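You operate a simulated robot arm through the tools that you are given. There is no shell and no other tool. Be economical: measure what you need, move in short steps, check, and stop when the job is done.

The job below is to be done with a simulated two-armed robot. You get a single attempt, and the scene is never put back.

Task
Wipe up the spill on the light keypunch board with the cloth and put it back.

The check looks at the end state, three seconds after you hand in, the way a careful person would. Anything else that was tipped, shoved, dropped, spilled or broken makes it a failure. Flat cloth is picked up by pressing the open fingertips on it (5 to 10 N) and closing them slowly along it; thin cloth reads only 2 to 8 mm in the jaws.

Robot
Two 7-joint arms with two-finger parallel grippers on one trunk, on a base that drives. Base frame: it is fixed to the floor where the robot stands at the start and does not move with it; the origin is under the middle of the robot, x ahead of it, y to its left, z up. Readings come in cm, degrees, newtons and seconds.
The left shoulder is at the start at [7, 16.3, 102], the right one opposite. With the tool pointing down near the work surface each hand reaches from about 38 to 88 cm from the robot's upright axis, wherever it stands, measured 20 degrees to its own side. Payload 3.43 kg a hand.
The tool frame of a hand sits at the grasp point between the pads (the TCP): z along the fingers, y along the line on which they close. The tips reach 3.4 cm beyond it. Largest opening 12.8 cm; finger width 2.4, thickness 1.2; the body of the gripper, 4.8 by 13 cm, starts 9.6 cm behind the TCP.
Orientation is that of the tool frame in the base frame, as a unit quaternion [x, y, z, w]. With the fingers straight down and closing along the base's y, the tool's x points along the base's -x, its y along +y and its z along -z.

Tools
- The arms move only by the tool nudge_tool. It takes "left_plan", "right_plan" or both (then of equal length, played together; a hand with none holds still); each is a list that holds one entry, the list of rows, each a list of 6 numbers: the shift along the base's x, y, z in cm, then the turn, a rotation vector about the base's x, y, z in degrees. In form: [[[x, y, z, rx, ry, rz], ...]]. A call has 1 to 12 rows; each row is the pose to reach, as a shift and turn from the pose commanded when the call began. "left_grip" and "right_grip" are, for a hand that has rows, the opening, from 0 (shut) to 1 (fully open), set as the call begins (left out, the last holds). Each row takes 0.2 s and may step no farther than 5 cm and 8.6 degrees from the row before; otherwise, or with a gripper value out of range, the whole call is refused. Where a pose cannot be reached the arm comes as near as it can. A force on the tool above 40 N (or 10 N above the force at the start of the call, whichever is more), or a blocked arm, ends the call early, and 0.2 s more pass. Each finger travels about 15.3 cm/s and halts on what it meets, pressing with about 26 N; the grip force reading is that of the motor and also rises with nothing between the fingers. The clock runs only during rows and for 0.2 s after the last one: add rows that repeat a pose to give the fingers time. The reply holds the time, the measured pose of the TCP, the force on the tool along the base axes, the opening and the grip force, in the units named above and with some noise.
- Cameras (640 x 400 px; columns grow to the right, rows downward): "scene" is now at [13.24, 1.82, 123.91]; the picture's right is [0.23, -0.97, 0.00], its down [-0.64, -0.15, -0.75] and it looks along [0.73, 0.17, -0.66] (base axes); focal length 289 px, centre (320, 200). "left" rides on the left gripper at [7.6, 1.1, -16] in its tool frame; the picture's right is [-0.15, 0.99, 0.00], its down [-0.88, -0.13, -0.46] and it looks along [-0.45, -0.07, 0.89] (tool axes); focal length 234 px, centre (320, 200). "right" rides on the right gripper at [7.6, -1.1, -16] in its tool frame; the picture's right is [0.15, 0.99, 0.00], its down [-0.88, 0.13, -0.46] and it looks along [-0.45, 0.07, 0.89] (tool axes); focal length 234 px, centre (320, 200). There is no depth. A picture from a camera that has moved, and an enlarged one, comes with that camera's place and axes in the base frame and with its lens.
- capture(camera): a new picture of that camera. The clock stands still meanwhile.
- move_column(by): slides the trunk up (or, below 0, down) by that many cm; the arms and the scene camera ride with it, the base frame stays. It gives what a move gives, with no picture.
- roll_base(legs): drives the robot by 1 to 6 legs, each [ahead, left, turn to the left] in cm, cm and degrees, along the robot's own axes; the way and the turn of a leg run together, so that a leg with both is an arc; at most 150 cm and 180 degrees a leg. The arms and the cameras ride along, it lands a little off, and it stops where it bumps. It gives what a move gives.
- aim_head(pan, tilt): turns the head with the scene camera to pan (to the left, within 86 degrees either way) and tilt (down, from -29 to 69), counted from straight ahead of the robot. It gives what a move gives.
- close_up(camera, box): a new picture of the part [left, top, right, bottom] of that camera's present view, enlarged. The clock stands still meanwhile.
- finish_job(): hands the job in; it is judged then, once.

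Work in short steps. Places have to be worked out from the pictures, the camera data and where the tool is seen: move nearer, look again, correct. Check each grasp and each placing, and mend what went wrong. You have 120 turns and 88 pictures in all, those below and enlarged ones among them. Open the grippers and draw the arms clear of the work before you hand the job in, unless the task says otherwise; then end with one line.

The tools are called after ">>>" as a command line: name --argument value ..., lists and objects as JSON in quotes. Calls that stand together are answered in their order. nudge_tool: Moves the arms, as the interface text tells. Its arguments: {"type":"object","properties":{"left_plan":{"type":"array","items":{"type":"array","items":{"type":"array","items":{"type":"number"}}}},"left_grip":{"type":"number"},"right_plan":{"type":"array","items":{"type":"array","items":{"type":"array","items":{"type":"number"}}}},"right_grip":{"type":"number"}},"required":[]} The other tools are called the same way: move_column (by) slides the trunk up or down; roll_base (legs) drives the base; aim_head (pan, tilt) turns the head that bears the scene camera; capture (camera) takes a picture; close_up (camera, box) takes an enlarged picture of a part of a camera's view; finish_job () hands the job in.

At the start:

```text
t: 0.0
left_tool_pos: [45.82, 37.23, 91.41]
left_orientation: [0.0, 1.0, 0.0, 0.0]
left_force: [0.2, -0.1, 0.2]
left_grip_width: 12.79
left_finger_force: 0.1
right_tool_pos: [64.62, -15.6, 99.45]
right_orientation: [0.0, 1.0, 0.0, 0.0]
right_force: [0.0, -0.1, 0.1]
right_grip_width: 12.81
right_finger_force: 0.0
trunk travel left (down, up): [-50.0, 44.0]
robot x, y, heading: [-0.15, -0.21, 0.0]
head pan, tilt: [13.1, 41.1]
```

scene: 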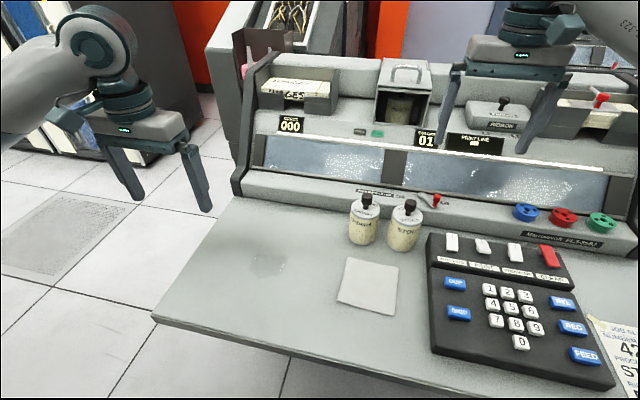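
right: 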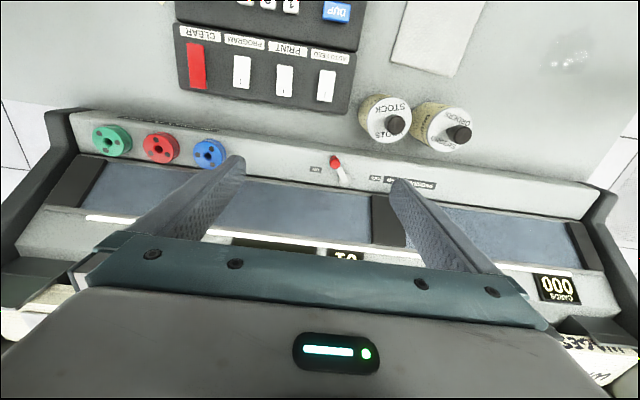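
left: 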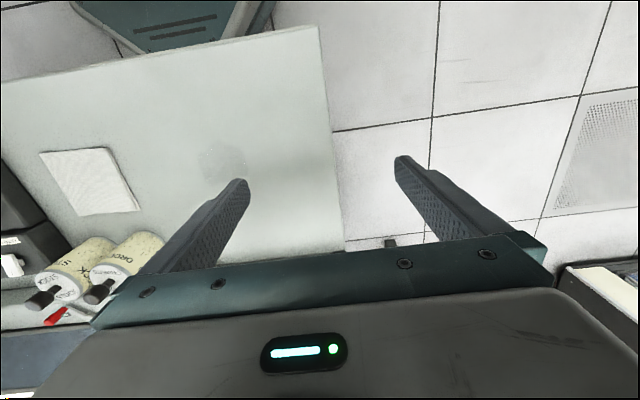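

The cloth looks to be about 12 cm square around (51, 0), and the spill is near (51, 23). I'll take enlarged views of both.

>>> close_up --camera "scene" --box '[210, 190, 450, 340]'

>>> close_up --camera "left" --box '[0, 80, 340, 292]'

```text
2.67 times, centred on (330, 265) of scene
camera zoom: at [13.24, 1.82, 123.91], right [0.23, -0.97, 0.0], down [-0.64, -0.15, -0.75], along [0.73, 0.17, -0.66], focal length 771 px, centre (293, 27)
```

zoom: 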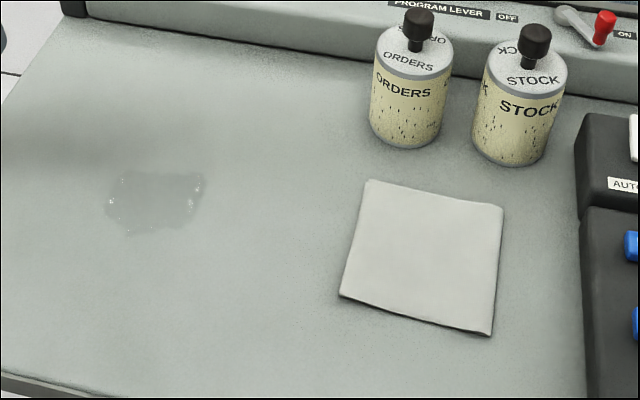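

```text
1.88 times, centred on (170, 186) of left
camera zoom: at [38.27, 38.37, 107.5], right [0.15, 0.99, 0.0], down [0.88, -0.13, 0.46], along [0.45, -0.07, -0.89], focal length 441 px, centre (602, 226)
```

zoom: 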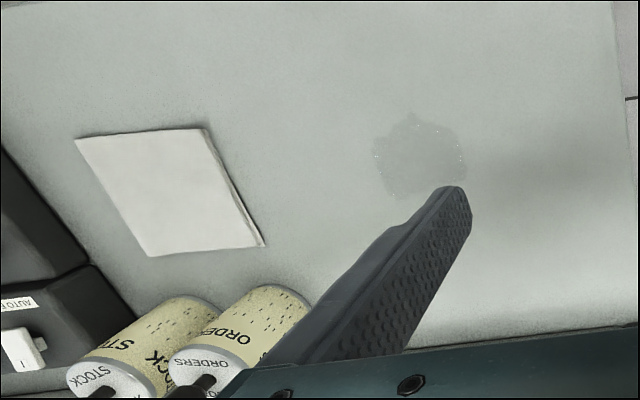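

The spill spans roughly x 47–54, y 19–27, and the cloth centre is about (51, -0.3). I'll shift the right hand out of the way and bring the left hand over the cloth, staying high.

>>> nudge_tool --left_plan '[[[0.5, -4.5, -0.5, 0, 0, 0], [1, -9, -1, 0, 0, 0], [1.5, -13.5, -1.5, 0, 0, 0], [2, -18, -2, 0, 0, 0], [3, -22.5, -3, 0, 0, 0], [4, -27, -4, 0, 0, 0], [4.5, -31.5, -5, 0, 0, 0], [5, -35, -6, 0, 0, 0], [5.2, -37.5, -7, 0, 0, 0], [5.2, -37.5, -7, 0, 0, 0]]]' --right_plan '[[[-1, -3, 0, 0, 0, 0], [-2, -6, 0, 0, 0, 0], [-3, -9, 0, 0, 0, 0], [-4, -12, 0, 0, 0, 0], [-5, -15, 0, 0, 0, 0], [-6, -18, 0, 0, 0, 0], [-7, -20, 0, 0, 0, 0], [-8, -20, 0, 0, 0, 0], [-8, -20, 0, 0, 0, 0], [-8, -20, 0, 0, 0, 0]]]' --left_grip 0.45

>>> capture --camera "left"

>>> capture --camera "scene"

```text
t: 2.2
left_tool_pos: [51.17, -0.09, 84.53]
left_orientation: [0.0, 1.0, 0.0, 0.0]
left_force: [-0.5, -0.3, 0.4]
left_grip_width: 5.76
left_finger_force: 0.0
right_tool_pos: [56.53, -35.64, 99.57]
right_orientation: [0.0, 1.0, 0.0, 0.001]
right_force: [-0.2, -0.5, -0.9]
right_grip_width: 12.82
right_finger_force: 0.1
trunk travel left (down, up): [-50.0, 44.0]
robot x, y, heading: [-0.25, 0.03, -0.0]
head pan, tilt: [13.1, 41.1]
```

```text
82 pictures are left
camera left: at [43.69, 0.86, 100.56], right [0.15, 0.99, 0.0], down [0.88, -0.13, 0.46], along [0.45, -0.07, -0.89], focal length 234 px, centre (320, 200)
```

left: 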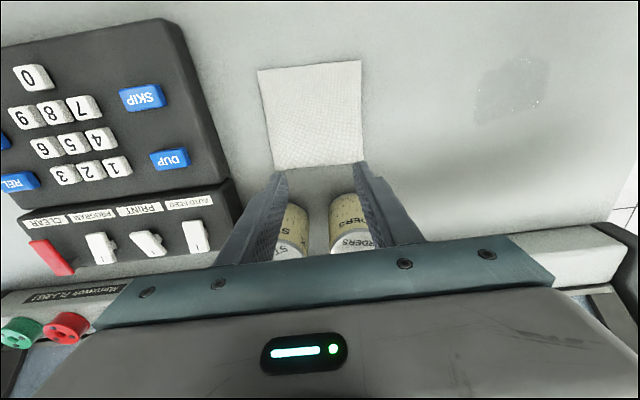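

```text
81 pictures are left
camera scene: at [13.21, 1.86, 123.91], right [0.23, -0.97, 0.0], down [-0.64, -0.15, -0.75], along [0.73, 0.17, -0.66], focal length 289 px, centre (320, 200)
```

scene: 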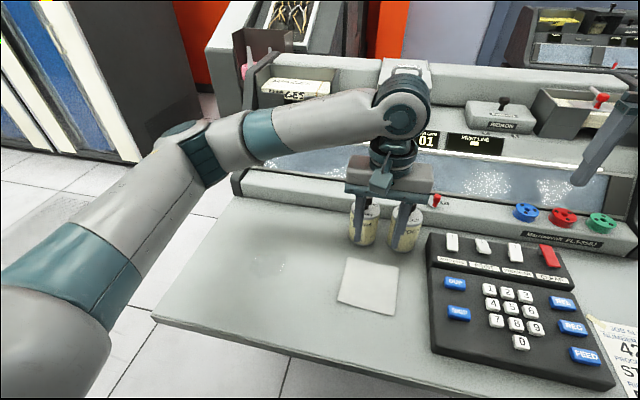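

The two cameras only agree if the board is at about z = 71, not 67.2. That puts the cloth centre near (47.6, -0.5) and the spill near (48, 21.7). I'll move over the cloth, come down part way and look again.

>>> nudge_tool --left_plan '[[[-2, -0.3, 0, 0, 0, 0], [-3.5, -0.4, -1.5, 0, 0, 0], [-3.5, -0.4, -3.5, 0, 0, 0], [-3.5, -0.4, -5, 0, 0, 0], [-3.5, -0.4, -5, 0, 0, 0]]]'

>>> capture --camera "left"

>>> close_up --camera "scene" --box '[250, 150, 490, 340]'

```text
t: 3.4
left_tool_pos: [47.54, -0.61, 79.46]
left_orientation: [0.0, 1.0, 0.0, 0.0]
left_force: [0.7, 0.4, -0.6]
left_grip_width: 5.78
left_finger_force: 0.0
right_tool_pos: [56.66, -35.59, 99.55]
right_orientation: [0.0, 1.0, 0.0, 0.0]
right_force: [-0.8, -0.3, 1.1]
right_grip_width: 12.79
right_finger_force: 0.1
trunk travel left (down, up): [-50.0, 44.0]
robot x, y, heading: [0.1, -0.11, 0.2]
head pan, tilt: [13.1, 41.1]
```

```text
80 pictures are left
camera left: at [40.02, 0.48, 95.63], right [0.15, 0.99, 0.0], down [0.88, -0.13, 0.46], along [0.45, -0.07, -0.89], focal length 234 px, centre (320, 200)
```

left: 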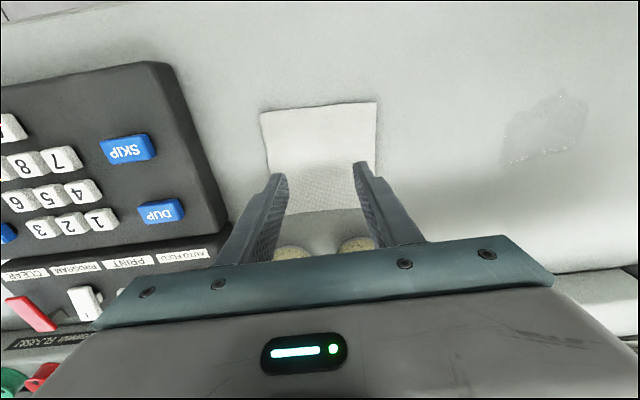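

```text
2.11 times, centred on (370, 245) of scene
camera zoom: at [13.23, 1.8, 123.91], right [0.23, -0.97, 0.0], down [-0.64, -0.15, -0.75], along [0.73, 0.17, -0.66], focal length 608 px, centre (215, 105)
```

zoom: 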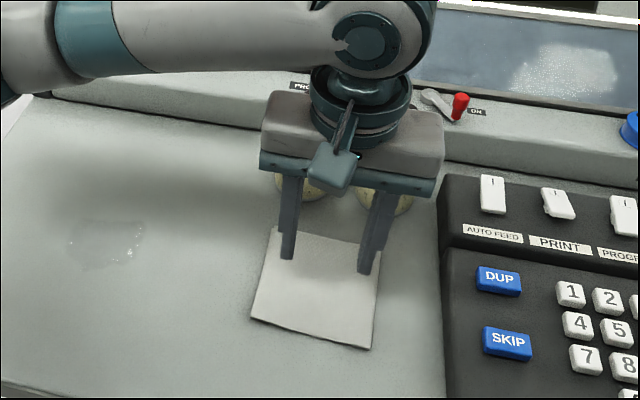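

The hand is centred over the cloth, with the tips at z of about 76. I'll lower it in small steps and watch for contact.

>>> nudge_tool --left_plan '[[[-0.2, 0, -1, 0, 0, 0], [-0.3, 0, -2, 0, 0, 0], [-0.3, 0, -2.7, 0, 0, 0], [-0.3, 0, -3.2, 0, 0, 0], [-0.3, 0, -3.2, 0, 0, 0]]]'

>>> close_up --camera "scene" --box '[300, 200, 440, 330]'

```text
t: 4.6
left_tool_pos: [47.21, -0.62, 76.2]
left_orientation: [0.0, 1.0, 0.0, 0.0]
left_force: [0.7, 0.1, -0.1]
left_grip_width: 5.76
left_finger_force: 0.0
right_tool_pos: [56.59, -35.65, 99.64]
right_orientation: [0.0, 1.0, 0.0, 0.0]
right_force: [0.4, -0.5, -1.3]
right_grip_width: 12.8
right_finger_force: 0.1
trunk travel left (down, up): [-50.0, 44.0]
robot x, y, heading: [0.35, 0.18, -0.2]
head pan, tilt: [13.1, 41.1]
```

```text
3.08 times, centred on (370, 265) of scene
camera zoom: at [13.23, 1.8, 123.91], right [0.23, -0.97, 0.0], down [-0.64, -0.15, -0.75], along [0.73, 0.17, -0.66], focal length 889 px, centre (166, 0)
```

zoom: 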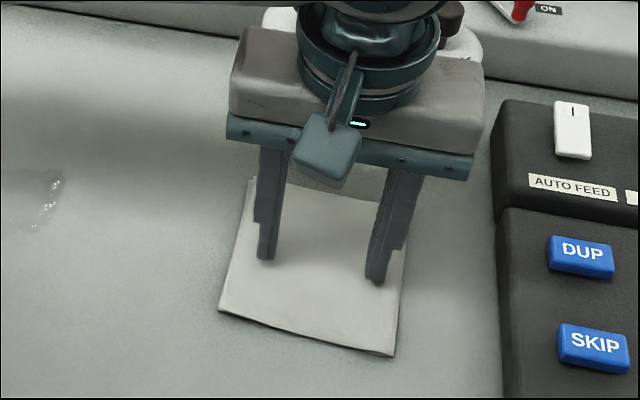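

No contact yet, so I'll continue down slowly.

>>> nudge_tool --left_plan '[[[0, 0.2, -0.3, 0, 0, 0], [0, 0.2, -0.6, 0, 0, 0], [0, 0.2, -0.9, 0, 0, 0], [0, 0.2, -1.2, 0, 0, 0], [0, 0.2, -1.2, 0, 0, 0]]]'

```text
t: 5.6
left_tool_pos: [47.29, -0.28, 75.75]
left_orientation: [0.001, 1.0, -0.002, 0.004]
left_force: [-4.8, 2.6, 22.1]
left_grip_width: 5.79
left_finger_force: 0.3
right_tool_pos: [56.46, -35.65, 99.58]
right_orientation: [0.0, 1.0, 0.0, -0.001]
right_force: [-0.1, -1.1, -0.4]
right_grip_width: 12.8
right_finger_force: 0.1
trunk travel left (down, up): [-50.0, 44.0]
robot x, y, heading: [-0.16, -0.2, -0.2]
head pan, tilt: [13.1, 41.1]
stopped in row 5 (left hand): the force on the tool passed its limit (the readings are from after the stop); the commanded pose is now the measured one
```

Contact came at about z = 75.8. I'll ease off slightly and read the force.

>>> nudge_tool --left_plan '[[[0, 0, 0.05, 0, 0, 0], [0, 0, 0.05, 0, 0, 0]]]'

```text
t: 6.2
left_tool_pos: [47.21, -0.35, 75.64]
left_orientation: [-0.001, 1.0, -0.001, 0.005]
left_force: [0.9, 0.2, 30.0]
left_grip_width: 5.75
left_finger_force: 0.6
right_tool_pos: [56.29, -35.64, 99.77]
right_orientation: [0.0, 1.0, 0.0, 0.001]
right_force: [0.7, 0.1, 0.4]
right_grip_width: 12.79
right_finger_force: 0.0
trunk travel left (down, up): [-50.0, 44.0]
robot x, y, heading: [-0.01, -0.38, 0.1]
head pan, tilt: [13.1, 41.1]
```

The force is 30 N, which is too much. I'll raise by small amounts to reach 5–10 N.

>>> nudge_tool --left_plan '[[[0, 0, 0.3, 0, 0, 0], [0, 0, 0.3, 0, 0, 0]]]'

```text
t: 6.8
left_tool_pos: [47.15, -0.4, 75.7]
left_orientation: [-0.001, 1.0, -0.001, 0.003]
left_force: [2.0, -1.3, 10.9]
left_grip_width: 5.76
left_finger_force: 0.0
right_tool_pos: [56.5, -35.67, 99.6]
right_orientation: [0.0, 1.0, 0.0, 0.0]
right_force: [0.2, -0.1, -0.2]
right_grip_width: 12.8
right_finger_force: 0.0
trunk travel left (down, up): [-50.0, 44.0]
robot x, y, heading: [-0.27, 0.05, -0.2]
head pan, tilt: [13.1, 41.1]
```

The force is 11 N. I'll start closing slowly while easing up a touch.

>>> nudge_tool --left_plan '[[[0, 0, 0.04, 0, 0, 0], [0, 0, 0.04, 0, 0, 0]]]' --left_grip 0.4

>>> nudge_tool --left_plan '[[[0, 0, 0, 0, 0, 0]]]' --left_grip 0.35

>>> close_up --camera "scene" --box '[300, 200, 440, 330]'

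```text
t: 7.4
left_tool_pos: [47.12, -0.38, 75.63]
left_orientation: [0.0, 1.0, -0.001, 0.001]
left_force: [-0.5, 0.6, 1.0]
left_grip_width: 5.12
left_finger_force: 0.1
right_tool_pos: [56.44, -35.42, 99.53]
right_orientation: [-0.001, 1.0, 0.0, 0.0]
right_force: [0.1, -0.2, -0.2]
right_grip_width: 12.81
right_finger_force: 0.1
trunk travel left (down, up): [-50.0, 44.0]
robot x, y, heading: [0.19, -0.08, 0.0]
head pan, tilt: [13.1, 41.1]
```

```text
t: 7.8
left_tool_pos: [47.38, -0.42, 75.72]
left_orientation: [0.0, 1.0, -0.001, 0.002]
left_force: [0.0, 0.1, 0.4]
left_grip_width: 4.48
left_finger_force: 0.1
right_tool_pos: [56.61, -35.6, 99.5]
right_orientation: [0.0, 1.0, 0.0, 0.0]
right_force: [0.5, 0.5, 0.2]
right_grip_width: 12.8
right_finger_force: 0.0
trunk travel left (down, up): [-50.0, 44.0]
robot x, y, heading: [0.12, 0.18, 0.0]
head pan, tilt: [13.1, 41.1]
```

```text
3.08 times, centred on (370, 265) of scene
camera zoom: at [13.23, 1.82, 123.9], right [0.23, -0.97, 0.0], down [-0.64, -0.15, -0.75], along [0.73, 0.17, -0.66], focal length 889 px, centre (166, 0)
```

zoom: 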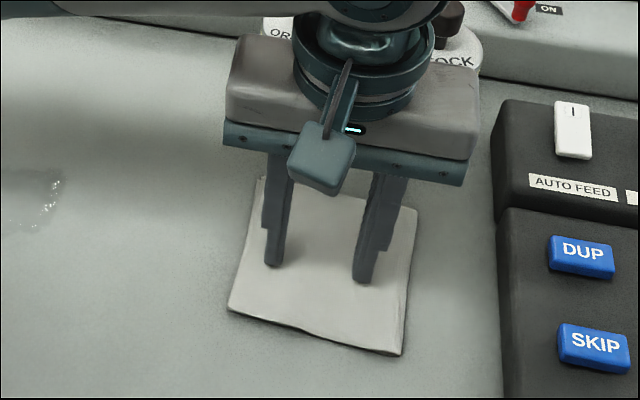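

The force dropped as the fingers closed, so I'll press down again to about 8 N before closing further.

>>> nudge_tool --left_plan '[[[0, 0, -0.1, 0, 0, 0], [0, 0, -0.1, 0, 0, 0]]]'

```text
t: 8.4
left_tool_pos: [47.27, -0.44, 75.68]
left_orientation: [-0.001, 1.0, -0.001, 0.002]
left_force: [0.2, 1.7, 2.7]
left_grip_width: 4.48
left_finger_force: 0.1
right_tool_pos: [56.57, -35.51, 99.72]
right_orientation: [0.0, 1.0, 0.0, 0.0]
right_force: [-0.2, -0.6, 0.2]
right_grip_width: 12.81
right_finger_force: 0.0
trunk travel left (down, up): [-50.0, 44.0]
robot x, y, heading: [-0.12, -0.03, -0.0]
head pan, tilt: [13.1, 41.1]
```

>>> nudge_tool --left_plan '[[[0, 0, -0.1, 0, 0, 0], [0, 0, -0.1, 0, 0, 0]]]'

```text
t: 9.0
left_tool_pos: [47.32, -0.42, 75.6]
left_orientation: [-0.001, 1.0, -0.001, 0.003]
left_force: [0.3, 1.1, 9.2]
left_grip_width: 4.54
left_finger_force: 0.8
right_tool_pos: [56.51, -35.65, 99.51]
right_orientation: [0.0, 1.0, 0.0, 0.0]
right_force: [-1.1, 0.2, -0.1]
right_grip_width: 12.79
right_finger_force: 0.1
trunk travel left (down, up): [-50.0, 44.0]
robot x, y, heading: [0.36, 0.04, -0.1]
head pan, tilt: [13.1, 41.1]
```

The force is 9 N, which is right. I'll close slowly in steps.

>>> nudge_tool --left_plan '[[[0, 0, 0, 0, 0, 0]]]' --left_grip 0.3

>>> nudge_tool --left_plan '[[[0, 0, -0.03, 0, 0, 0]]]' --left_grip 0.25

>>> close_up --camera "scene" --box '[300, 200, 440, 330]'

```text
t: 9.4
left_tool_pos: [47.12, -0.56, 75.56]
left_orientation: [0.0, 1.0, -0.002, 0.003]
left_force: [1.1, -1.9, 11.1]
left_grip_width: 3.74
left_finger_force: 0.1
right_tool_pos: [56.48, -35.74, 99.62]
right_orientation: [0.0, 1.0, 0.0, 0.0]
right_force: [0.1, 0.1, 0.4]
right_grip_width: 12.8
right_finger_force: 0.1
trunk travel left (down, up): [-50.0, 44.0]
robot x, y, heading: [-0.2, -0.03, 0.2]
head pan, tilt: [13.1, 41.1]
```

```text
t: 9.8
left_tool_pos: [47.37, -0.48, 75.72]
left_orientation: [-0.001, 1.0, -0.002, 0.003]
left_force: [0.4, -2.2, 12.1]
left_grip_width: 3.08
left_finger_force: 0.0
right_tool_pos: [56.53, -35.66, 99.54]
right_orientation: [0.0, 1.0, 0.0, 0.0]
right_force: [-0.5, 0.1, 0.3]
right_grip_width: 12.81
right_finger_force: 0.1
trunk travel left (down, up): [-50.0, 44.0]
robot x, y, heading: [0.34, -0.04, 0.0]
head pan, tilt: [13.1, 41.1]
```

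```text
3.08 times, centred on (370, 265) of scene
camera zoom: at [13.15, 1.78, 123.92], right [0.23, -0.97, 0.0], down [-0.64, -0.15, -0.75], along [0.73, 0.17, -0.66], focal length 889 px, centre (166, 0)
```

zoom: 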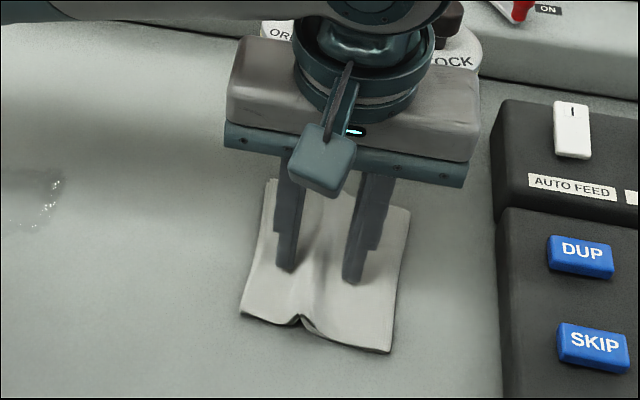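

The cloth is folding up between the fingers as it should. I'll keep closing until the fold is pinched.

>>> nudge_tool --left_plan '[[[0, 0, 0, 0, 0, 0]]]' --left_grip 0.19

>>> nudge_tool --left_plan '[[[0, 0, 0, 0, 0, 0]]]' --left_grip 0.13

>>> nudge_tool --left_plan '[[[0, 0, 0, 0, 0, 0]]]' --left_grip 0.07

>>> nudge_tool --left_plan '[[[0, 0, 0.0, 0, 0, 0], [0, 0, 0.0, 0, 0, 0]]]' --left_grip 0.0

>>> close_up --camera "scene" --box '[300, 200, 440, 330]'

```text
t: 10.2
left_tool_pos: [47.15, -0.44, 75.55]
left_orientation: [-0.001, 1.0, -0.002, 0.003]
left_force: [0.2, -0.6, 12.3]
left_grip_width: 2.33
left_finger_force: 0.1
right_tool_pos: [56.49, -35.64, 99.66]
right_orientation: [0.0, 1.0, 0.0, 0.0]
right_force: [0.8, 0.5, -0.8]
right_grip_width: 12.8
right_finger_force: 0.1
trunk travel left (down, up): [-50.0, 44.0]
robot x, y, heading: [0.17, 0.24, 0.1]
head pan, tilt: [13.1, 41.1]
```

```text
t: 10.6
left_tool_pos: [47.24, -0.38, 75.66]
left_orientation: [-0.001, 1.0, -0.002, 0.003]
left_force: [0.6, -0.6, 12.6]
left_grip_width: 1.55
left_finger_force: 0.0
right_tool_pos: [56.56, -35.48, 99.66]
right_orientation: [-0.001, 1.0, 0.001, 0.0]
right_force: [0.0, 0.4, -0.3]
right_grip_width: 12.79
right_finger_force: 0.1
trunk travel left (down, up): [-50.0, 44.0]
robot x, y, heading: [-0.38, 0.15, 0.1]
head pan, tilt: [13.1, 41.1]
```

```text
t: 11.0
left_tool_pos: [47.26, -0.44, 75.56]
left_orientation: [-0.001, 1.0, -0.002, 0.003]
left_force: [-0.4, -0.7, 12.6]
left_grip_width: 0.97
left_finger_force: 1.2
right_tool_pos: [56.44, -35.56, 99.59]
right_orientation: [0.001, 1.0, 0.0, 0.0]
right_force: [-0.8, -1.0, -0.4]
right_grip_width: 12.81
right_finger_force: 0.1
trunk travel left (down, up): [-50.0, 44.0]
robot x, y, heading: [0.09, -0.29, -0.2]
head pan, tilt: [13.1, 41.1]
```

```text
t: 11.6
left_tool_pos: [47.29, -0.37, 75.57]
left_orientation: [-0.001, 1.0, -0.001, 0.003]
left_force: [0.8, 1.5, 12.0]
left_grip_width: 0.36
left_finger_force: 25.4
right_tool_pos: [56.45, -35.57, 99.71]
right_orientation: [0.0, 1.0, 0.0, 0.0]
right_force: [0.3, 0.0, 1.1]
right_grip_width: 12.82
right_finger_force: 0.0
trunk travel left (down, up): [-50.0, 44.0]
robot x, y, heading: [-0.2, -0.37, -0.0]
head pan, tilt: [13.1, 41.1]
```

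```text
3.08 times, centred on (370, 265) of scene
camera zoom: at [13.15, 1.84, 123.92], right [0.23, -0.97, 0.0], down [-0.64, -0.15, -0.75], along [0.73, 0.17, -0.66], focal length 889 px, centre (166, 0)
```

zoom: 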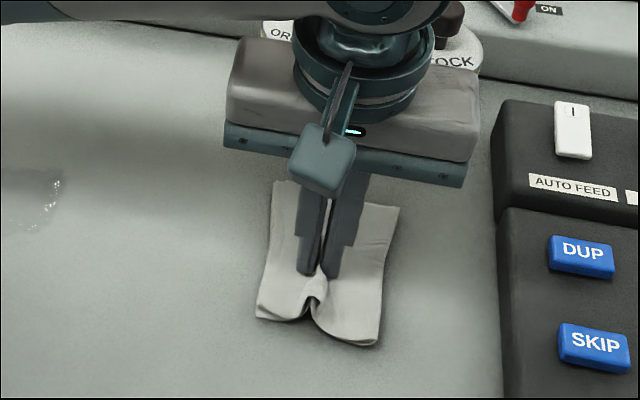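

The width is 3.6 mm, so a fold of cloth is pinched. I'll lift it and check.

>>> nudge_tool --left_plan '[[[0, 0, 1, 0, 0, 0], [0, 0, 2.5, 0, 0, 0], [0, 0, 4.5, 0, 0, 0], [0, 0, 6, 0, 0, 0], [0, 3, 6.5, 0, 0, 0], [0, 3, 6.5, 0, 0, 0]]]'

>>> capture --camera "scene"

```text
t: 13.0
left_tool_pos: [47.3, 2.58, 82.2]
left_orientation: [0.0, 1.0, -0.001, 0.002]
left_force: [0.6, 0.2, -0.3]
left_grip_width: 0.33
left_finger_force: 26.2
right_tool_pos: [56.53, -35.68, 99.5]
right_orientation: [0.001, 1.0, 0.001, 0.0]
right_force: [0.2, -0.6, 0.1]
right_grip_width: 12.79
right_finger_force: 0.1
trunk travel left (down, up): [-50.0, 44.0]
robot x, y, heading: [0.14, 0.04, -0.2]
head pan, tilt: [13.1, 41.1]
```

```text
74 pictures are left
camera scene: at [13.25, 1.71, 123.9], right [0.23, -0.97, 0.0], down [-0.64, -0.15, -0.75], along [0.73, 0.17, -0.66], focal length 289 px, centre (320, 200)
```

scene: 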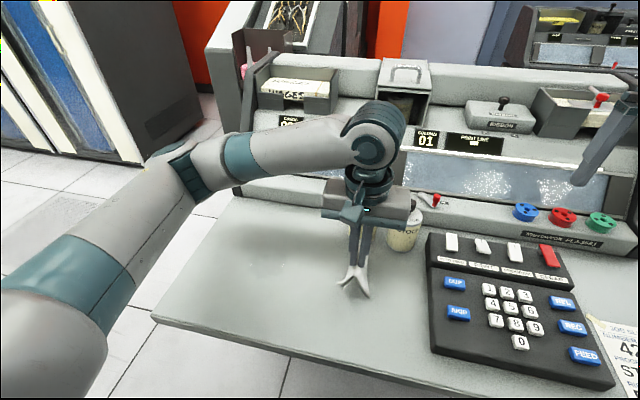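

The cloth is off the table. I'll carry it over to the right edge of the spill and lower it near the board.

>>> nudge_tool --left_plan '[[[0, 4.5, 0, 0, 0, 0], [0, 9, 0, 0, 0, 0], [0, 13.4, 0, 0, 0, 0], [0, 13.4, -2, 0, 0, 0], [0, 13.4, -4, 0, 0, 0], [0, 13.4, -5.5, 0, 0, 0], [0, 13.4, -5.8, 0, 0, 0], [0, 13.4, -5.8, 0, 0, 0]]]'

>>> close_up --camera "scene" --box '[210, 180, 400, 310]'

>>> capture --camera "left"

```text
t: 14.8
left_tool_pos: [47.45, 15.95, 76.31]
left_orientation: [-0.001, 1.0, -0.002, 0.002]
left_force: [-0.4, -0.3, 1.7]
left_grip_width: 0.34
left_finger_force: 26.0
right_tool_pos: [56.46, -35.63, 99.53]
right_orientation: [0.0, 1.0, 0.0, 0.0]
right_force: [0.5, -0.2, -0.2]
right_grip_width: 12.81
right_finger_force: 0.0
trunk travel left (down, up): [-50.0, 44.0]
robot x, y, heading: [-0.32, 0.06, 0.2]
head pan, tilt: [13.1, 41.1]
```

```text
3.08 times, centred on (305, 245) of scene
camera zoom: at [13.23, 1.82, 123.91], right [0.23, -0.97, 0.0], down [-0.64, -0.15, -0.75], along [0.73, 0.17, -0.66], focal length 889 px, centre (366, 62)
```

zoom: 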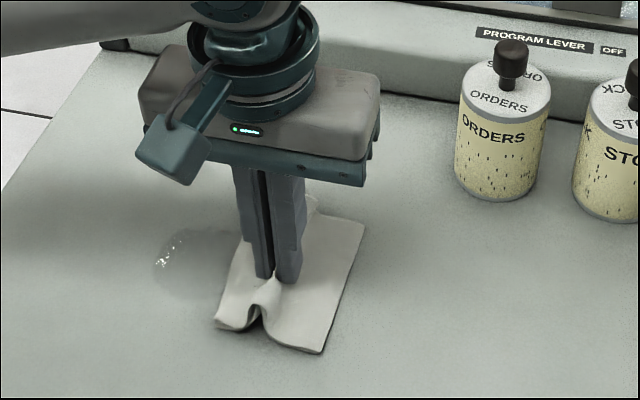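

```text
72 pictures are left
camera left: at [39.73, 16.97, 92.34], right [0.15, 0.99, 0.0], down [0.88, -0.13, 0.46], along [0.46, -0.07, -0.89], focal length 234 px, centre (320, 200)
```

left: 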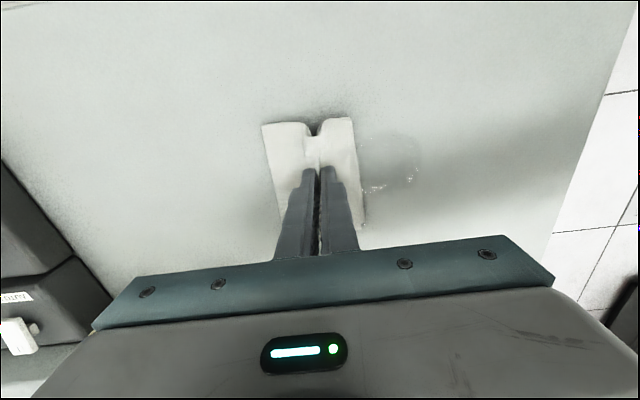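

The cloth is lying on the board beside the spill. I'll press it gently.

>>> nudge_tool --left_plan '[[[0, 0, -0.2, 0, 0, 0], [0, 0, -0.4, 0, 0, 0], [0, 0, -0.4, 0, 0, 0]]]'

```text
t: 15.6
left_tool_pos: [47.25, 15.85, 75.91]
left_orientation: [0.0, 1.0, -0.003, 0.003]
left_force: [-0.9, 0.0, 0.4]
left_grip_width: 0.33
left_finger_force: 26.0
right_tool_pos: [56.53, -35.53, 99.55]
right_orientation: [0.0, 1.0, 0.0, 0.001]
right_force: [-0.6, -0.1, 0.8]
right_grip_width: 12.8
right_finger_force: 0.1
trunk travel left (down, up): [-50.0, 44.0]
robot x, y, heading: [-0.11, 0.21, 0.2]
head pan, tilt: [13.1, 41.1]
```

>>> nudge_tool --left_plan '[[[0, 0, -0.2, 0, 0, 0], [0, 0, -0.35, 0, 0, 0], [0, 0, -0.35, 0, 0, 0]]]'

```text
t: 16.4
left_tool_pos: [47.23, 15.82, 75.68]
left_orientation: [-0.001, 1.0, -0.001, 0.004]
left_force: [1.2, 0.0, 20.8]
left_grip_width: 0.35
left_finger_force: 25.9
right_tool_pos: [56.36, -35.66, 99.66]
right_orientation: [0.0, 1.0, 0.0, 0.001]
right_force: [0.4, 0.2, 0.2]
right_grip_width: 12.8
right_finger_force: 0.0
trunk travel left (down, up): [-50.0, 44.0]
robot x, y, heading: [0.06, -0.04, 0.0]
head pan, tilt: [13.1, 41.1]
```

The press is 21 N, so I'll ease to about 10 N and wipe across the spill in y and back.

>>> nudge_tool --left_plan '[[[0, 0, 0.15, 0, 0, 0], [0, 1.5, 0.15, 0, 0, 0], [0, 3, 0.15, 0, 0, 0], [0, 4.5, 0.15, 0, 0, 0], [0, 6, 0.15, 0, 0, 0], [0, 7.5, 0.15, 0, 0, 0], [0, 9, 0.15, 0, 0, 0], [0, 10.5, 0.15, 0, 0, 0], [0, 10.5, 0.15, 0, 0, 0]]]'

>>> close_up --camera "scene" --box '[210, 180, 400, 310]'

>>> capture --camera "left"

```text
t: 18.4
left_tool_pos: [47.26, 26.36, 75.68]
left_orientation: [0.0, 1.0, -0.002, 0.003]
left_force: [1.3, -7.0, 20.2]
left_grip_width: 0.33
left_finger_force: 25.8
right_tool_pos: [56.32, -35.66, 99.61]
right_orientation: [0.0, 1.0, 0.001, 0.001]
right_force: [-0.1, -0.8, -0.5]
right_grip_width: 12.8
right_finger_force: 0.1
trunk travel left (down, up): [-50.0, 44.0]
robot x, y, heading: [-0.37, -0.14, 0.0]
head pan, tilt: [13.1, 41.1]
```

```text
3.08 times, centred on (305, 245) of scene
camera zoom: at [13.08, 1.65, 123.94], right [0.23, -0.97, 0.0], down [-0.64, -0.15, -0.75], along [0.73, 0.17, -0.66], focal length 889 px, centre (366, 62)
```

zoom: 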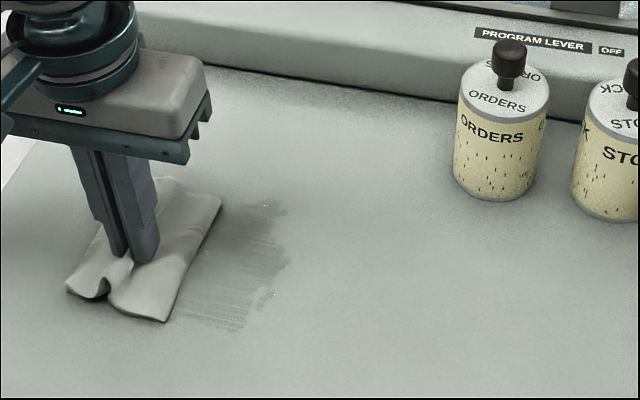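

```text
70 pictures are left
camera left: at [39.54, 27.45, 91.69], right [0.15, 0.99, 0.0], down [0.88, -0.13, 0.46], along [0.46, -0.07, -0.89], focal length 234 px, centre (320, 200)
```

left: 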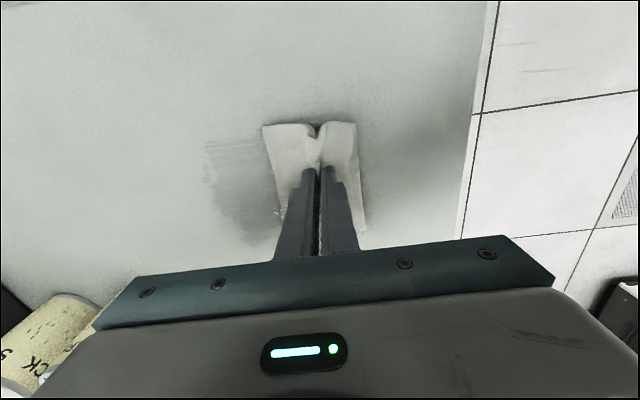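

Most of the wet is gone, leaving a streaked smear. I'll wipe back and forth, shifting x toward the far and near edges.

>>> nudge_tool --left_plan '[[[1.5, 0, 0, 0, 0, 0], [1.5, -2, 0, 0, 0, 0], [1.5, -4, 0, 0, 0, 0], [1.5, -6, 0, 0, 0, 0], [1.5, -8, 0, 0, 0, 0], [1.5, -10, 0, 0, 0, 0], [1.5, -11.5, 0, 0, 0, 0], [0, -11.5, 0, 0, 0, 0], [-2, -11.5, 0, 0, 0, 0]]]'

>>> nudge_tool --left_plan '[[[0, 2, 0, 0, 0, 0], [0, 4, 0, 0, 0, 0], [0, 6, 0, 0, 0, 0], [0, 8, 0, 0, 0, 0], [0, 10, 0, 0, 0, 0], [0, 12, 0, 0, 0, 0], [0, 12.5, 0, 0, 0, 0]]]'

>>> close_up --camera "scene" --box '[210, 180, 400, 310]'

```text
t: 20.4
left_tool_pos: [45.16, 15.0, 75.79]
left_orientation: [0.0, 1.0, -0.002, 0.001]
left_force: [1.3, -0.5, 0.7]
left_grip_width: 0.33
left_finger_force: 26.0
right_tool_pos: [56.54, -35.55, 99.45]
right_orientation: [-0.001, 1.0, 0.001, 0.0]
right_force: [0.1, 0.3, 0.4]
right_grip_width: 12.79
right_finger_force: 0.0
trunk travel left (down, up): [-50.0, 44.0]
robot x, y, heading: [-0.01, 0.01, -0.2]
head pan, tilt: [13.1, 41.1]
```

```text
t: 22.0
left_tool_pos: [45.43, 27.59, 75.79]
left_orientation: [0.0, 1.0, -0.001, 0.003]
left_force: [0.5, -0.9, 1.5]
left_grip_width: 0.34
left_finger_force: 26.4
right_tool_pos: [56.58, -35.66, 99.7]
right_orientation: [0.0, 1.0, 0.0, 0.0]
right_force: [-0.9, -0.3, -0.8]
right_grip_width: 12.78
right_finger_force: 0.0
trunk travel left (down, up): [-50.0, 44.0]
robot x, y, heading: [-0.25, -0.03, -0.0]
head pan, tilt: [13.1, 41.1]
```

```text
3.08 times, centred on (305, 245) of scene
camera zoom: at [13.22, 1.79, 123.9], right [0.23, -0.97, 0.0], down [-0.64, -0.15, -0.75], along [0.73, 0.17, -0.66], focal length 889 px, centre (366, 62)
```

zoom: 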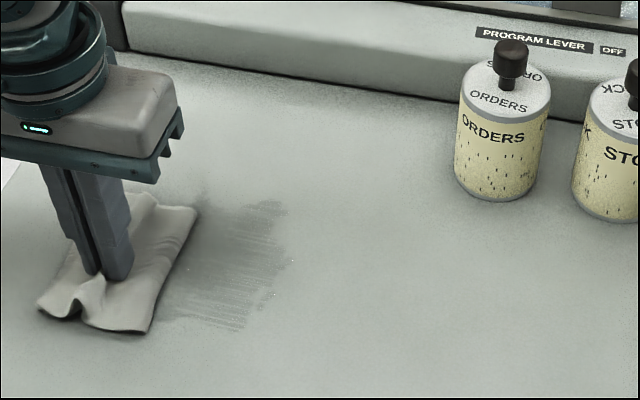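

The contact force dropped to almost nothing on those passes, so the smear stayed. I'll press to about 10–15 N and sweep back.

>>> nudge_tool --left_plan '[[[0, 0, -0.15, 0, 0, 0], [0, 0, -0.3, 0, 0, 0], [0, 0, -0.3, 0, 0, 0]]]'

```text
t: 22.8
left_tool_pos: [45.22, 27.44, 75.57]
left_orientation: [-0.001, 1.0, -0.001, 0.005]
left_force: [2.8, 0.6, 30.9]
left_grip_width: 0.34
left_finger_force: 26.4
right_tool_pos: [56.37, -35.66, 99.62]
right_orientation: [0.0, 1.0, 0.0, 0.001]
right_force: [0.5, 0.0, 1.6]
right_grip_width: 12.79
right_finger_force: 0.0
trunk travel left (down, up): [-50.0, 44.0]
robot x, y, heading: [0.08, 0.19, -0.0]
head pan, tilt: [13.1, 41.1]
```

>>> nudge_tool --left_plan '[[[0, 0, 0.15, 0, 0, 0], [0, -1.5, 0.15, 0, 0, 0], [0, -3, 0.15, 0, 0, 0], [0, -4.5, 0.15, 0, 0, 0], [0, -6, 0.15, 0, 0, 0], [0, -7.5, 0.15, 0, 0, 0], [0, -9, 0.15, 0, 0, 0], [0, -10.5, 0.15, 0, 0, 0], [0, -12, 0.15, 0, 0, 0], [0, -13, 0.15, 0, 0, 0]]]'

>>> close_up --camera "scene" --box '[210, 180, 400, 310]'

```text
t: 25.0
left_tool_pos: [45.35, 14.51, 75.73]
left_orientation: [-0.001, 1.0, -0.001, 0.004]
left_force: [-0.4, 3.4, 11.0]
left_grip_width: 0.34
left_finger_force: 26.5
right_tool_pos: [56.52, -35.66, 99.59]
right_orientation: [0.0, 1.0, 0.0, 0.0]
right_force: [-0.3, -0.5, 0.3]
right_grip_width: 12.76
right_finger_force: 0.0
trunk travel left (down, up): [-50.0, 44.0]
robot x, y, heading: [0.04, 0.31, -0.2]
head pan, tilt: [13.1, 41.1]
```

```text
3.08 times, centred on (305, 245) of scene
camera zoom: at [13.15, 1.82, 123.92], right [0.23, -0.97, 0.0], down [-0.64, -0.15, -0.75], along [0.73, 0.17, -0.66], focal length 889 px, centre (366, 62)
```

zoom: 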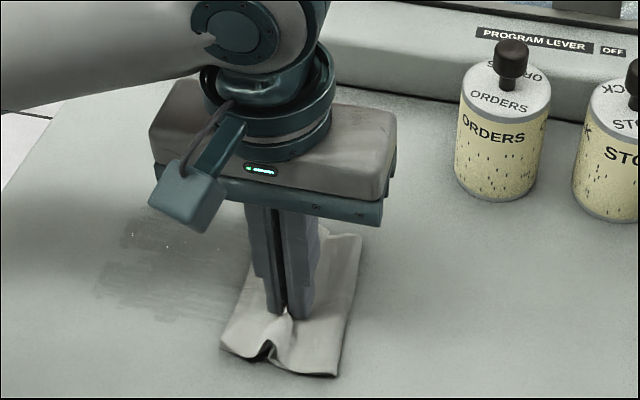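

The smear is fading. I'll make another pass at x of about 48 going left, then check the force.

>>> nudge_tool --left_plan '[[[1.5, 0, 0, 0, 0, 0], [3, 0, 0, 0, 0, 0], [3, 1.5, -0.05, 0, 0, 0], [3, 3, -0.05, 0, 0, 0], [3, 4.5, -0.05, 0, 0, 0], [3, 6, -0.05, 0, 0, 0], [3, 7.5, -0.05, 0, 0, 0], [3, 9, -0.05, 0, 0, 0], [3, 10.5, -0.05, 0, 0, 0], [3, 12, -0.05, 0, 0, 0], [3, 13.5, -0.05, 0, 0, 0], [3, 15, -0.05, 0, 0, 0]]]'

>>> close_up --camera "scene" --box '[210, 180, 400, 310]'

```text
t: 27.6
left_tool_pos: [48.29, 29.5, 75.59]
left_orientation: [0.0, 1.0, 0.0, 0.003]
left_force: [-1.0, -6.1, 17.6]
left_grip_width: 0.35
left_finger_force: 26.0
right_tool_pos: [56.48, -35.7, 99.56]
right_orientation: [0.0, 1.0, 0.001, 0.002]
right_force: [-0.1, 0.6, 0.5]
right_grip_width: 12.82
right_finger_force: 0.0
trunk travel left (down, up): [-50.0, 44.0]
robot x, y, heading: [-0.23, -0.09, 0.0]
head pan, tilt: [13.1, 41.1]
```

```text
3.08 times, centred on (305, 245) of scene
camera zoom: at [13.07, 1.72, 123.92], right [0.23, -0.97, 0.0], down [-0.64, -0.15, -0.75], along [0.73, 0.17, -0.66], focal length 889 px, centre (366, 62)
```

zoom: 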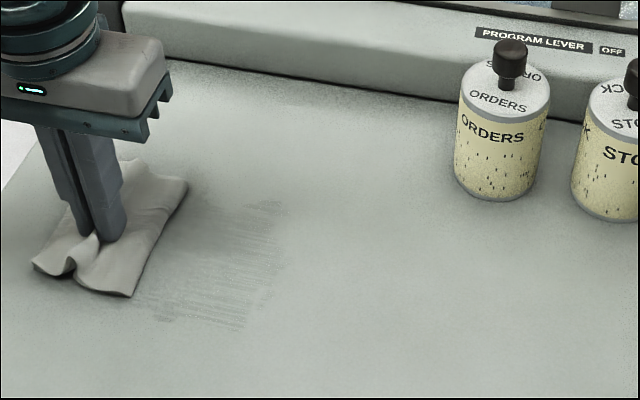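

The streaks are fainter and span about x 42–53, y 17–26. I'll continue with passes at x of about 50.5 and then 44.

>>> nudge_tool --left_plan '[[[1.2, -1.5, 0, 0, 0, 0], [2.2, -3, 0, 0, 0, 0], [2.2, -4.5, 0, 0, 0, 0], [2.2, -6, 0, 0, 0, 0], [2.2, -7.5, 0, 0, 0, 0], [2.2, -9, 0, 0, 0, 0], [2.2, -10.5, 0, 0, 0, 0], [2.2, -12, 0, 0, 0, 0], [2.2, -13.5, 0, 0, 0, 0], [2.2, -15, 0, 0, 0, 0]]]'

>>> nudge_tool --left_plan '[[[-2, 0, -0.05, 0, 0, 0], [-4, 0, -0.05, 0, 0, 0], [-6, 0, -0.05, 0, 0, 0], [-6.5, 1.5, -0.05, 0, 0, 0], [-6.5, 3, -0.05, 0, 0, 0], [-6.5, 4.5, -0.05, 0, 0, 0], [-6.5, 6, -0.05, 0, 0, 0], [-6.5, 7.5, -0.05, 0, 0, 0], [-6.5, 9, -0.05, 0, 0, 0], [-6.5, 10.5, -0.05, 0, 0, 0], [-6.5, 12, -0.05, 0, 0, 0], [-6.5, 14, -0.05, 0, 0, 0]]]'

>>> close_up --camera "scene" --box '[210, 180, 400, 310]'

```text
t: 29.9
left_tool_pos: [50.44, 14.56, 75.65]
left_orientation: [0.0, 1.0, -0.002, 0.005]
left_force: [-5.7, 3.4, 19.4]
left_grip_width: 0.33
left_finger_force: 26.1
right_tool_pos: [56.53, -35.54, 99.56]
right_orientation: [-0.001, 1.0, -0.001, 0.001]
right_force: [-0.3, -0.2, 0.5]
right_grip_width: 12.8
right_finger_force: 0.1
trunk travel left (down, up): [-50.0, 44.0]
robot x, y, heading: [0.0, 0.04, 0.1]
head pan, tilt: [13.1, 41.1]
stopped in row 10 (left hand): the force on the tool passed its limit (the readings are from after the stop); the commanded pose is now the measured one
```

```text
t: 30.7
left_tool_pos: [45.92, 14.58, 75.6]
left_orientation: [-0.001, 1.0, -0.002, 0.009]
left_force: [-2.4, -0.2, 18.8]
left_grip_width: 0.38
left_finger_force: 25.8
right_tool_pos: [56.54, -35.56, 99.69]
right_orientation: [0.001, 1.0, 0.0, 0.001]
right_force: [-0.4, 0.4, -0.6]
right_grip_width: 12.81
right_finger_force: 0.1
trunk travel left (down, up): [-50.0, 44.0]
robot x, y, heading: [-0.03, 0.31, 0.2]
head pan, tilt: [13.1, 41.1]
stopped in row 3 (left hand): the force on the tool passed its limit (the readings are from after the stop); the commanded pose is now the measured one
```

```text
3.08 times, centred on (305, 245) of scene
camera zoom: at [13.12, 1.79, 123.9], right [0.23, -0.97, 0.0], down [-0.64, -0.15, -0.75], along [0.73, 0.17, -0.66], focal length 889 px, centre (366, 62)
```

zoom: 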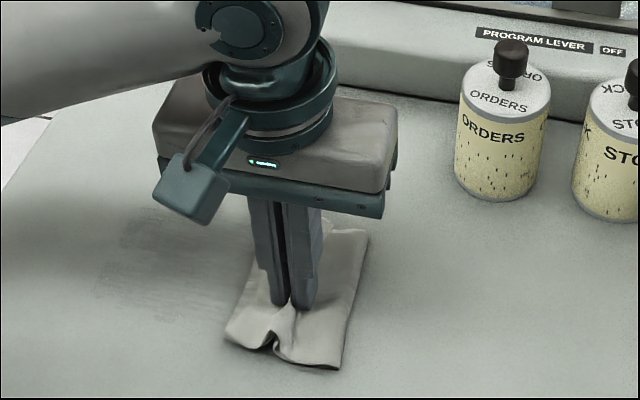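

Only faint traces are left. I'll ease the pressure a little and sweep at x of about 44.

>>> nudge_tool --left_plan '[[[0, 0, 0.2, 0, 0, 0], [-1, 0.5, 0.15, 0, 0, 0], [-2, 1.5, 0.1, 0, 0, 0], [-2, 3, 0.08, 0, 0, 0], [-2, 4.5, 0.08, 0, 0, 0], [-2, 6, 0.08, 0, 0, 0], [-2, 7.5, 0.08, 0, 0, 0], [-2, 9, 0.08, 0, 0, 0], [-2, 10.5, 0.08, 0, 0, 0], [-2, 12, 0.08, 0, 0, 0], [-2, 14, 0.08, 0, 0, 0]]]'

>>> close_up --camera "scene" --box '[210, 180, 400, 310]'

```text
t: 33.1
left_tool_pos: [43.9, 28.63, 75.59]
left_orientation: [-0.001, 1.0, -0.003, 0.007]
left_force: [0.1, -4.0, 9.1]
left_grip_width: 0.32
left_finger_force: 26.9
right_tool_pos: [56.53, -35.57, 99.68]
right_orientation: [0.001, 1.0, 0.0, 0.0]
right_force: [0.1, 0.2, 0.0]
right_grip_width: 12.8
right_finger_force: 0.1
trunk travel left (down, up): [-50.0, 44.0]
robot x, y, heading: [-0.32, 0.17, 0.0]
head pan, tilt: [13.1, 41.1]
```

```text
3.08 times, centred on (305, 245) of scene
camera zoom: at [13.16, 1.8, 123.92], right [0.23, -0.97, 0.0], down [-0.64, -0.15, -0.75], along [0.73, 0.17, -0.66], focal length 889 px, centre (366, 62)
```

zoom: 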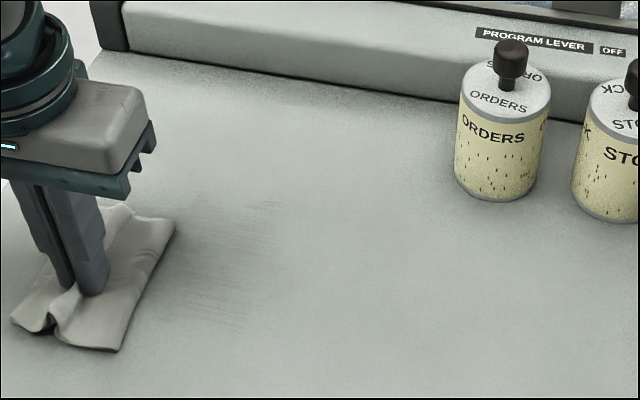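

It's very faint now. I'll do several more passes: x 46.5 going right, then x 50 going left.

>>> nudge_tool --left_plan '[[[1.5, -1, 0, 0, 0, 0], [2.6, -2, 0, 0, 0, 0], [2.6, -3.5, 0, 0, 0, 0], [2.6, -5, 0, 0, 0, 0], [2.6, -6.5, 0, 0, 0, 0], [2.6, -8, 0, 0, 0, 0], [2.6, -9.5, 0, 0, 0, 0], [2.6, -11, 0, 0, 0, 0], [2.6, -12.5, 0, 0, 0, 0], [2.6, -14, 0, 0, 0, 0]]]'

>>> nudge_tool --left_plan '[[[2, 0, 0.05, 0, 0, 0], [3.7, 0.5, 0.05, 0, 0, 0], [3.7, 2, 0, 0, 0, 0], [3.7, 3.5, 0, 0, 0, 0], [3.7, 5, 0, 0, 0, 0], [3.7, 6.5, 0, 0, 0, 0], [3.7, 8, 0, 0, 0, 0], [3.7, 9.5, 0, 0, 0, 0], [3.7, 11, 0, 0, 0, 0], [3.7, 12.5, 0, 0, 0, 0], [3.7, 14, 0, 0, 0, 0]]]'

>>> close_up --camera "scene" --box '[210, 180, 400, 310]'

```text
t: 35.3
left_tool_pos: [46.43, 14.55, 75.68]
left_orientation: [-0.001, 1.0, -0.002, 0.008]
left_force: [0.2, 5.6, 15.5]
left_grip_width: 0.35
left_finger_force: 26.5
right_tool_pos: [56.51, -35.52, 99.66]
right_orientation: [0.0, 1.0, 0.0, 0.001]
right_force: [-0.7, -0.1, 0.0]
right_grip_width: 12.82
right_finger_force: 0.0
trunk travel left (down, up): [-50.0, 44.0]
robot x, y, heading: [-0.13, 0.02, -0.3]
head pan, tilt: [13.1, 41.1]
```

```text
t: 37.7
left_tool_pos: [50.18, 28.43, 75.67]
left_orientation: [-0.001, 1.0, -0.002, 0.008]
left_force: [0.9, -7.7, 21.5]
left_grip_width: 0.33
left_finger_force: 25.4
right_tool_pos: [56.47, -35.69, 99.58]
right_orientation: [0.0, 1.0, 0.001, 0.001]
right_force: [0.4, 0.0, -0.4]
right_grip_width: 12.8
right_finger_force: 0.1
trunk travel left (down, up): [-50.0, 44.0]
robot x, y, heading: [-0.0, 0.09, -0.1]
head pan, tilt: [13.1, 41.1]
```

```text
3.08 times, centred on (305, 245) of scene
camera zoom: at [13.07, 1.68, 123.94], right [0.23, -0.97, 0.0], down [-0.64, -0.15, -0.75], along [0.73, 0.17, -0.66], focal length 889 px, centre (366, 62)
```

zoom: 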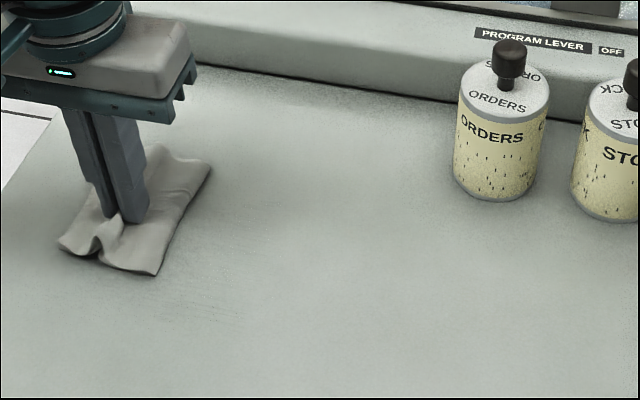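

There's almost nothing left but faint streaks near x 42–47. I'll do two more passes, at x 47.5 and x 43.5.

>>> nudge_tool --left_plan '[[[-1.5, -1, 0, 0, 0, 0], [-2.7, -2, 0, 0, 0, 0], [-2.7, -3.5, 0, 0, 0, 0], [-2.7, -5, 0, 0, 0, 0], [-2.7, -6.5, 0, 0, 0, 0], [-2.7, -8, 0, 0, 0, 0], [-2.7, -9.5, 0, 0, 0, 0], [-2.7, -11, 0, 0, 0, 0], [-2.7, -12.5, 0, 0, 0, 0], [-2.7, -14, 0, 0, 0, 0]]]'

>>> nudge_tool --left_plan '[[[-1.5, 0, 0.05, 0, 0, 0], [-3, 0, 0.05, 0, 0, 0], [-4, 1.5, 0, 0, 0, 0], [-4, 3, 0, 0, 0, 0], [-4, 4.5, 0, 0, 0, 0], [-4, 6, 0, 0, 0, 0], [-4, 7.5, 0, 0, 0, 0], [-4, 9, 0, 0, 0, 0], [-4, 10.5, 0, 0, 0, 0], [-4, 12, 0, 0, 0, 0], [-4, 14, 0, 0, 0, 0]]]'

>>> close_up --camera "scene" --box '[210, 180, 400, 310]'

```text
t: 39.9
left_tool_pos: [47.55, 14.48, 75.69]
left_orientation: [-0.002, 1.0, -0.003, 0.009]
left_force: [-0.3, 10.2, 31.5]
left_grip_width: 0.32
left_finger_force: 26.4
right_tool_pos: [56.3, -35.61, 99.7]
right_orientation: [0.001, 1.0, 0.001, 0.001]
right_force: [0.4, -0.2, 0.4]
right_grip_width: 12.76
right_finger_force: 0.1
trunk travel left (down, up): [-50.0, 44.0]
robot x, y, heading: [-0.23, -0.16, 0.0]
head pan, tilt: [13.1, 41.1]
```

```text
t: 42.3
left_tool_pos: [43.46, 28.44, 75.6]
left_orientation: [-0.001, 1.0, -0.001, 0.007]
left_force: [-2.0, -9.1, 25.3]
left_grip_width: 0.34
left_finger_force: 26.2
right_tool_pos: [56.35, -35.69, 99.71]
right_orientation: [-0.001, 1.0, 0.0, 0.001]
right_force: [0.2, -0.8, -0.8]
right_grip_width: 12.79
right_finger_force: 0.1
trunk travel left (down, up): [-50.0, 44.0]
robot x, y, heading: [-0.01, -0.12, -0.1]
head pan, tilt: [13.1, 41.1]
```

```text
3.08 times, centred on (305, 245) of scene
camera zoom: at [13.05, 1.68, 123.92], right [0.23, -0.97, 0.0], down [-0.64, -0.15, -0.75], along [0.73, 0.17, -0.66], focal length 889 px, centre (366, 62)
```

zoom: 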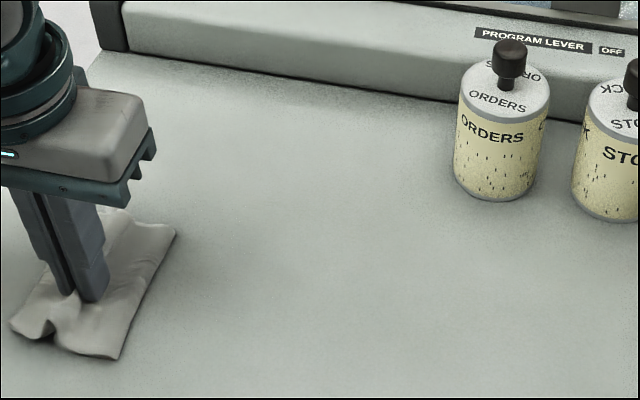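

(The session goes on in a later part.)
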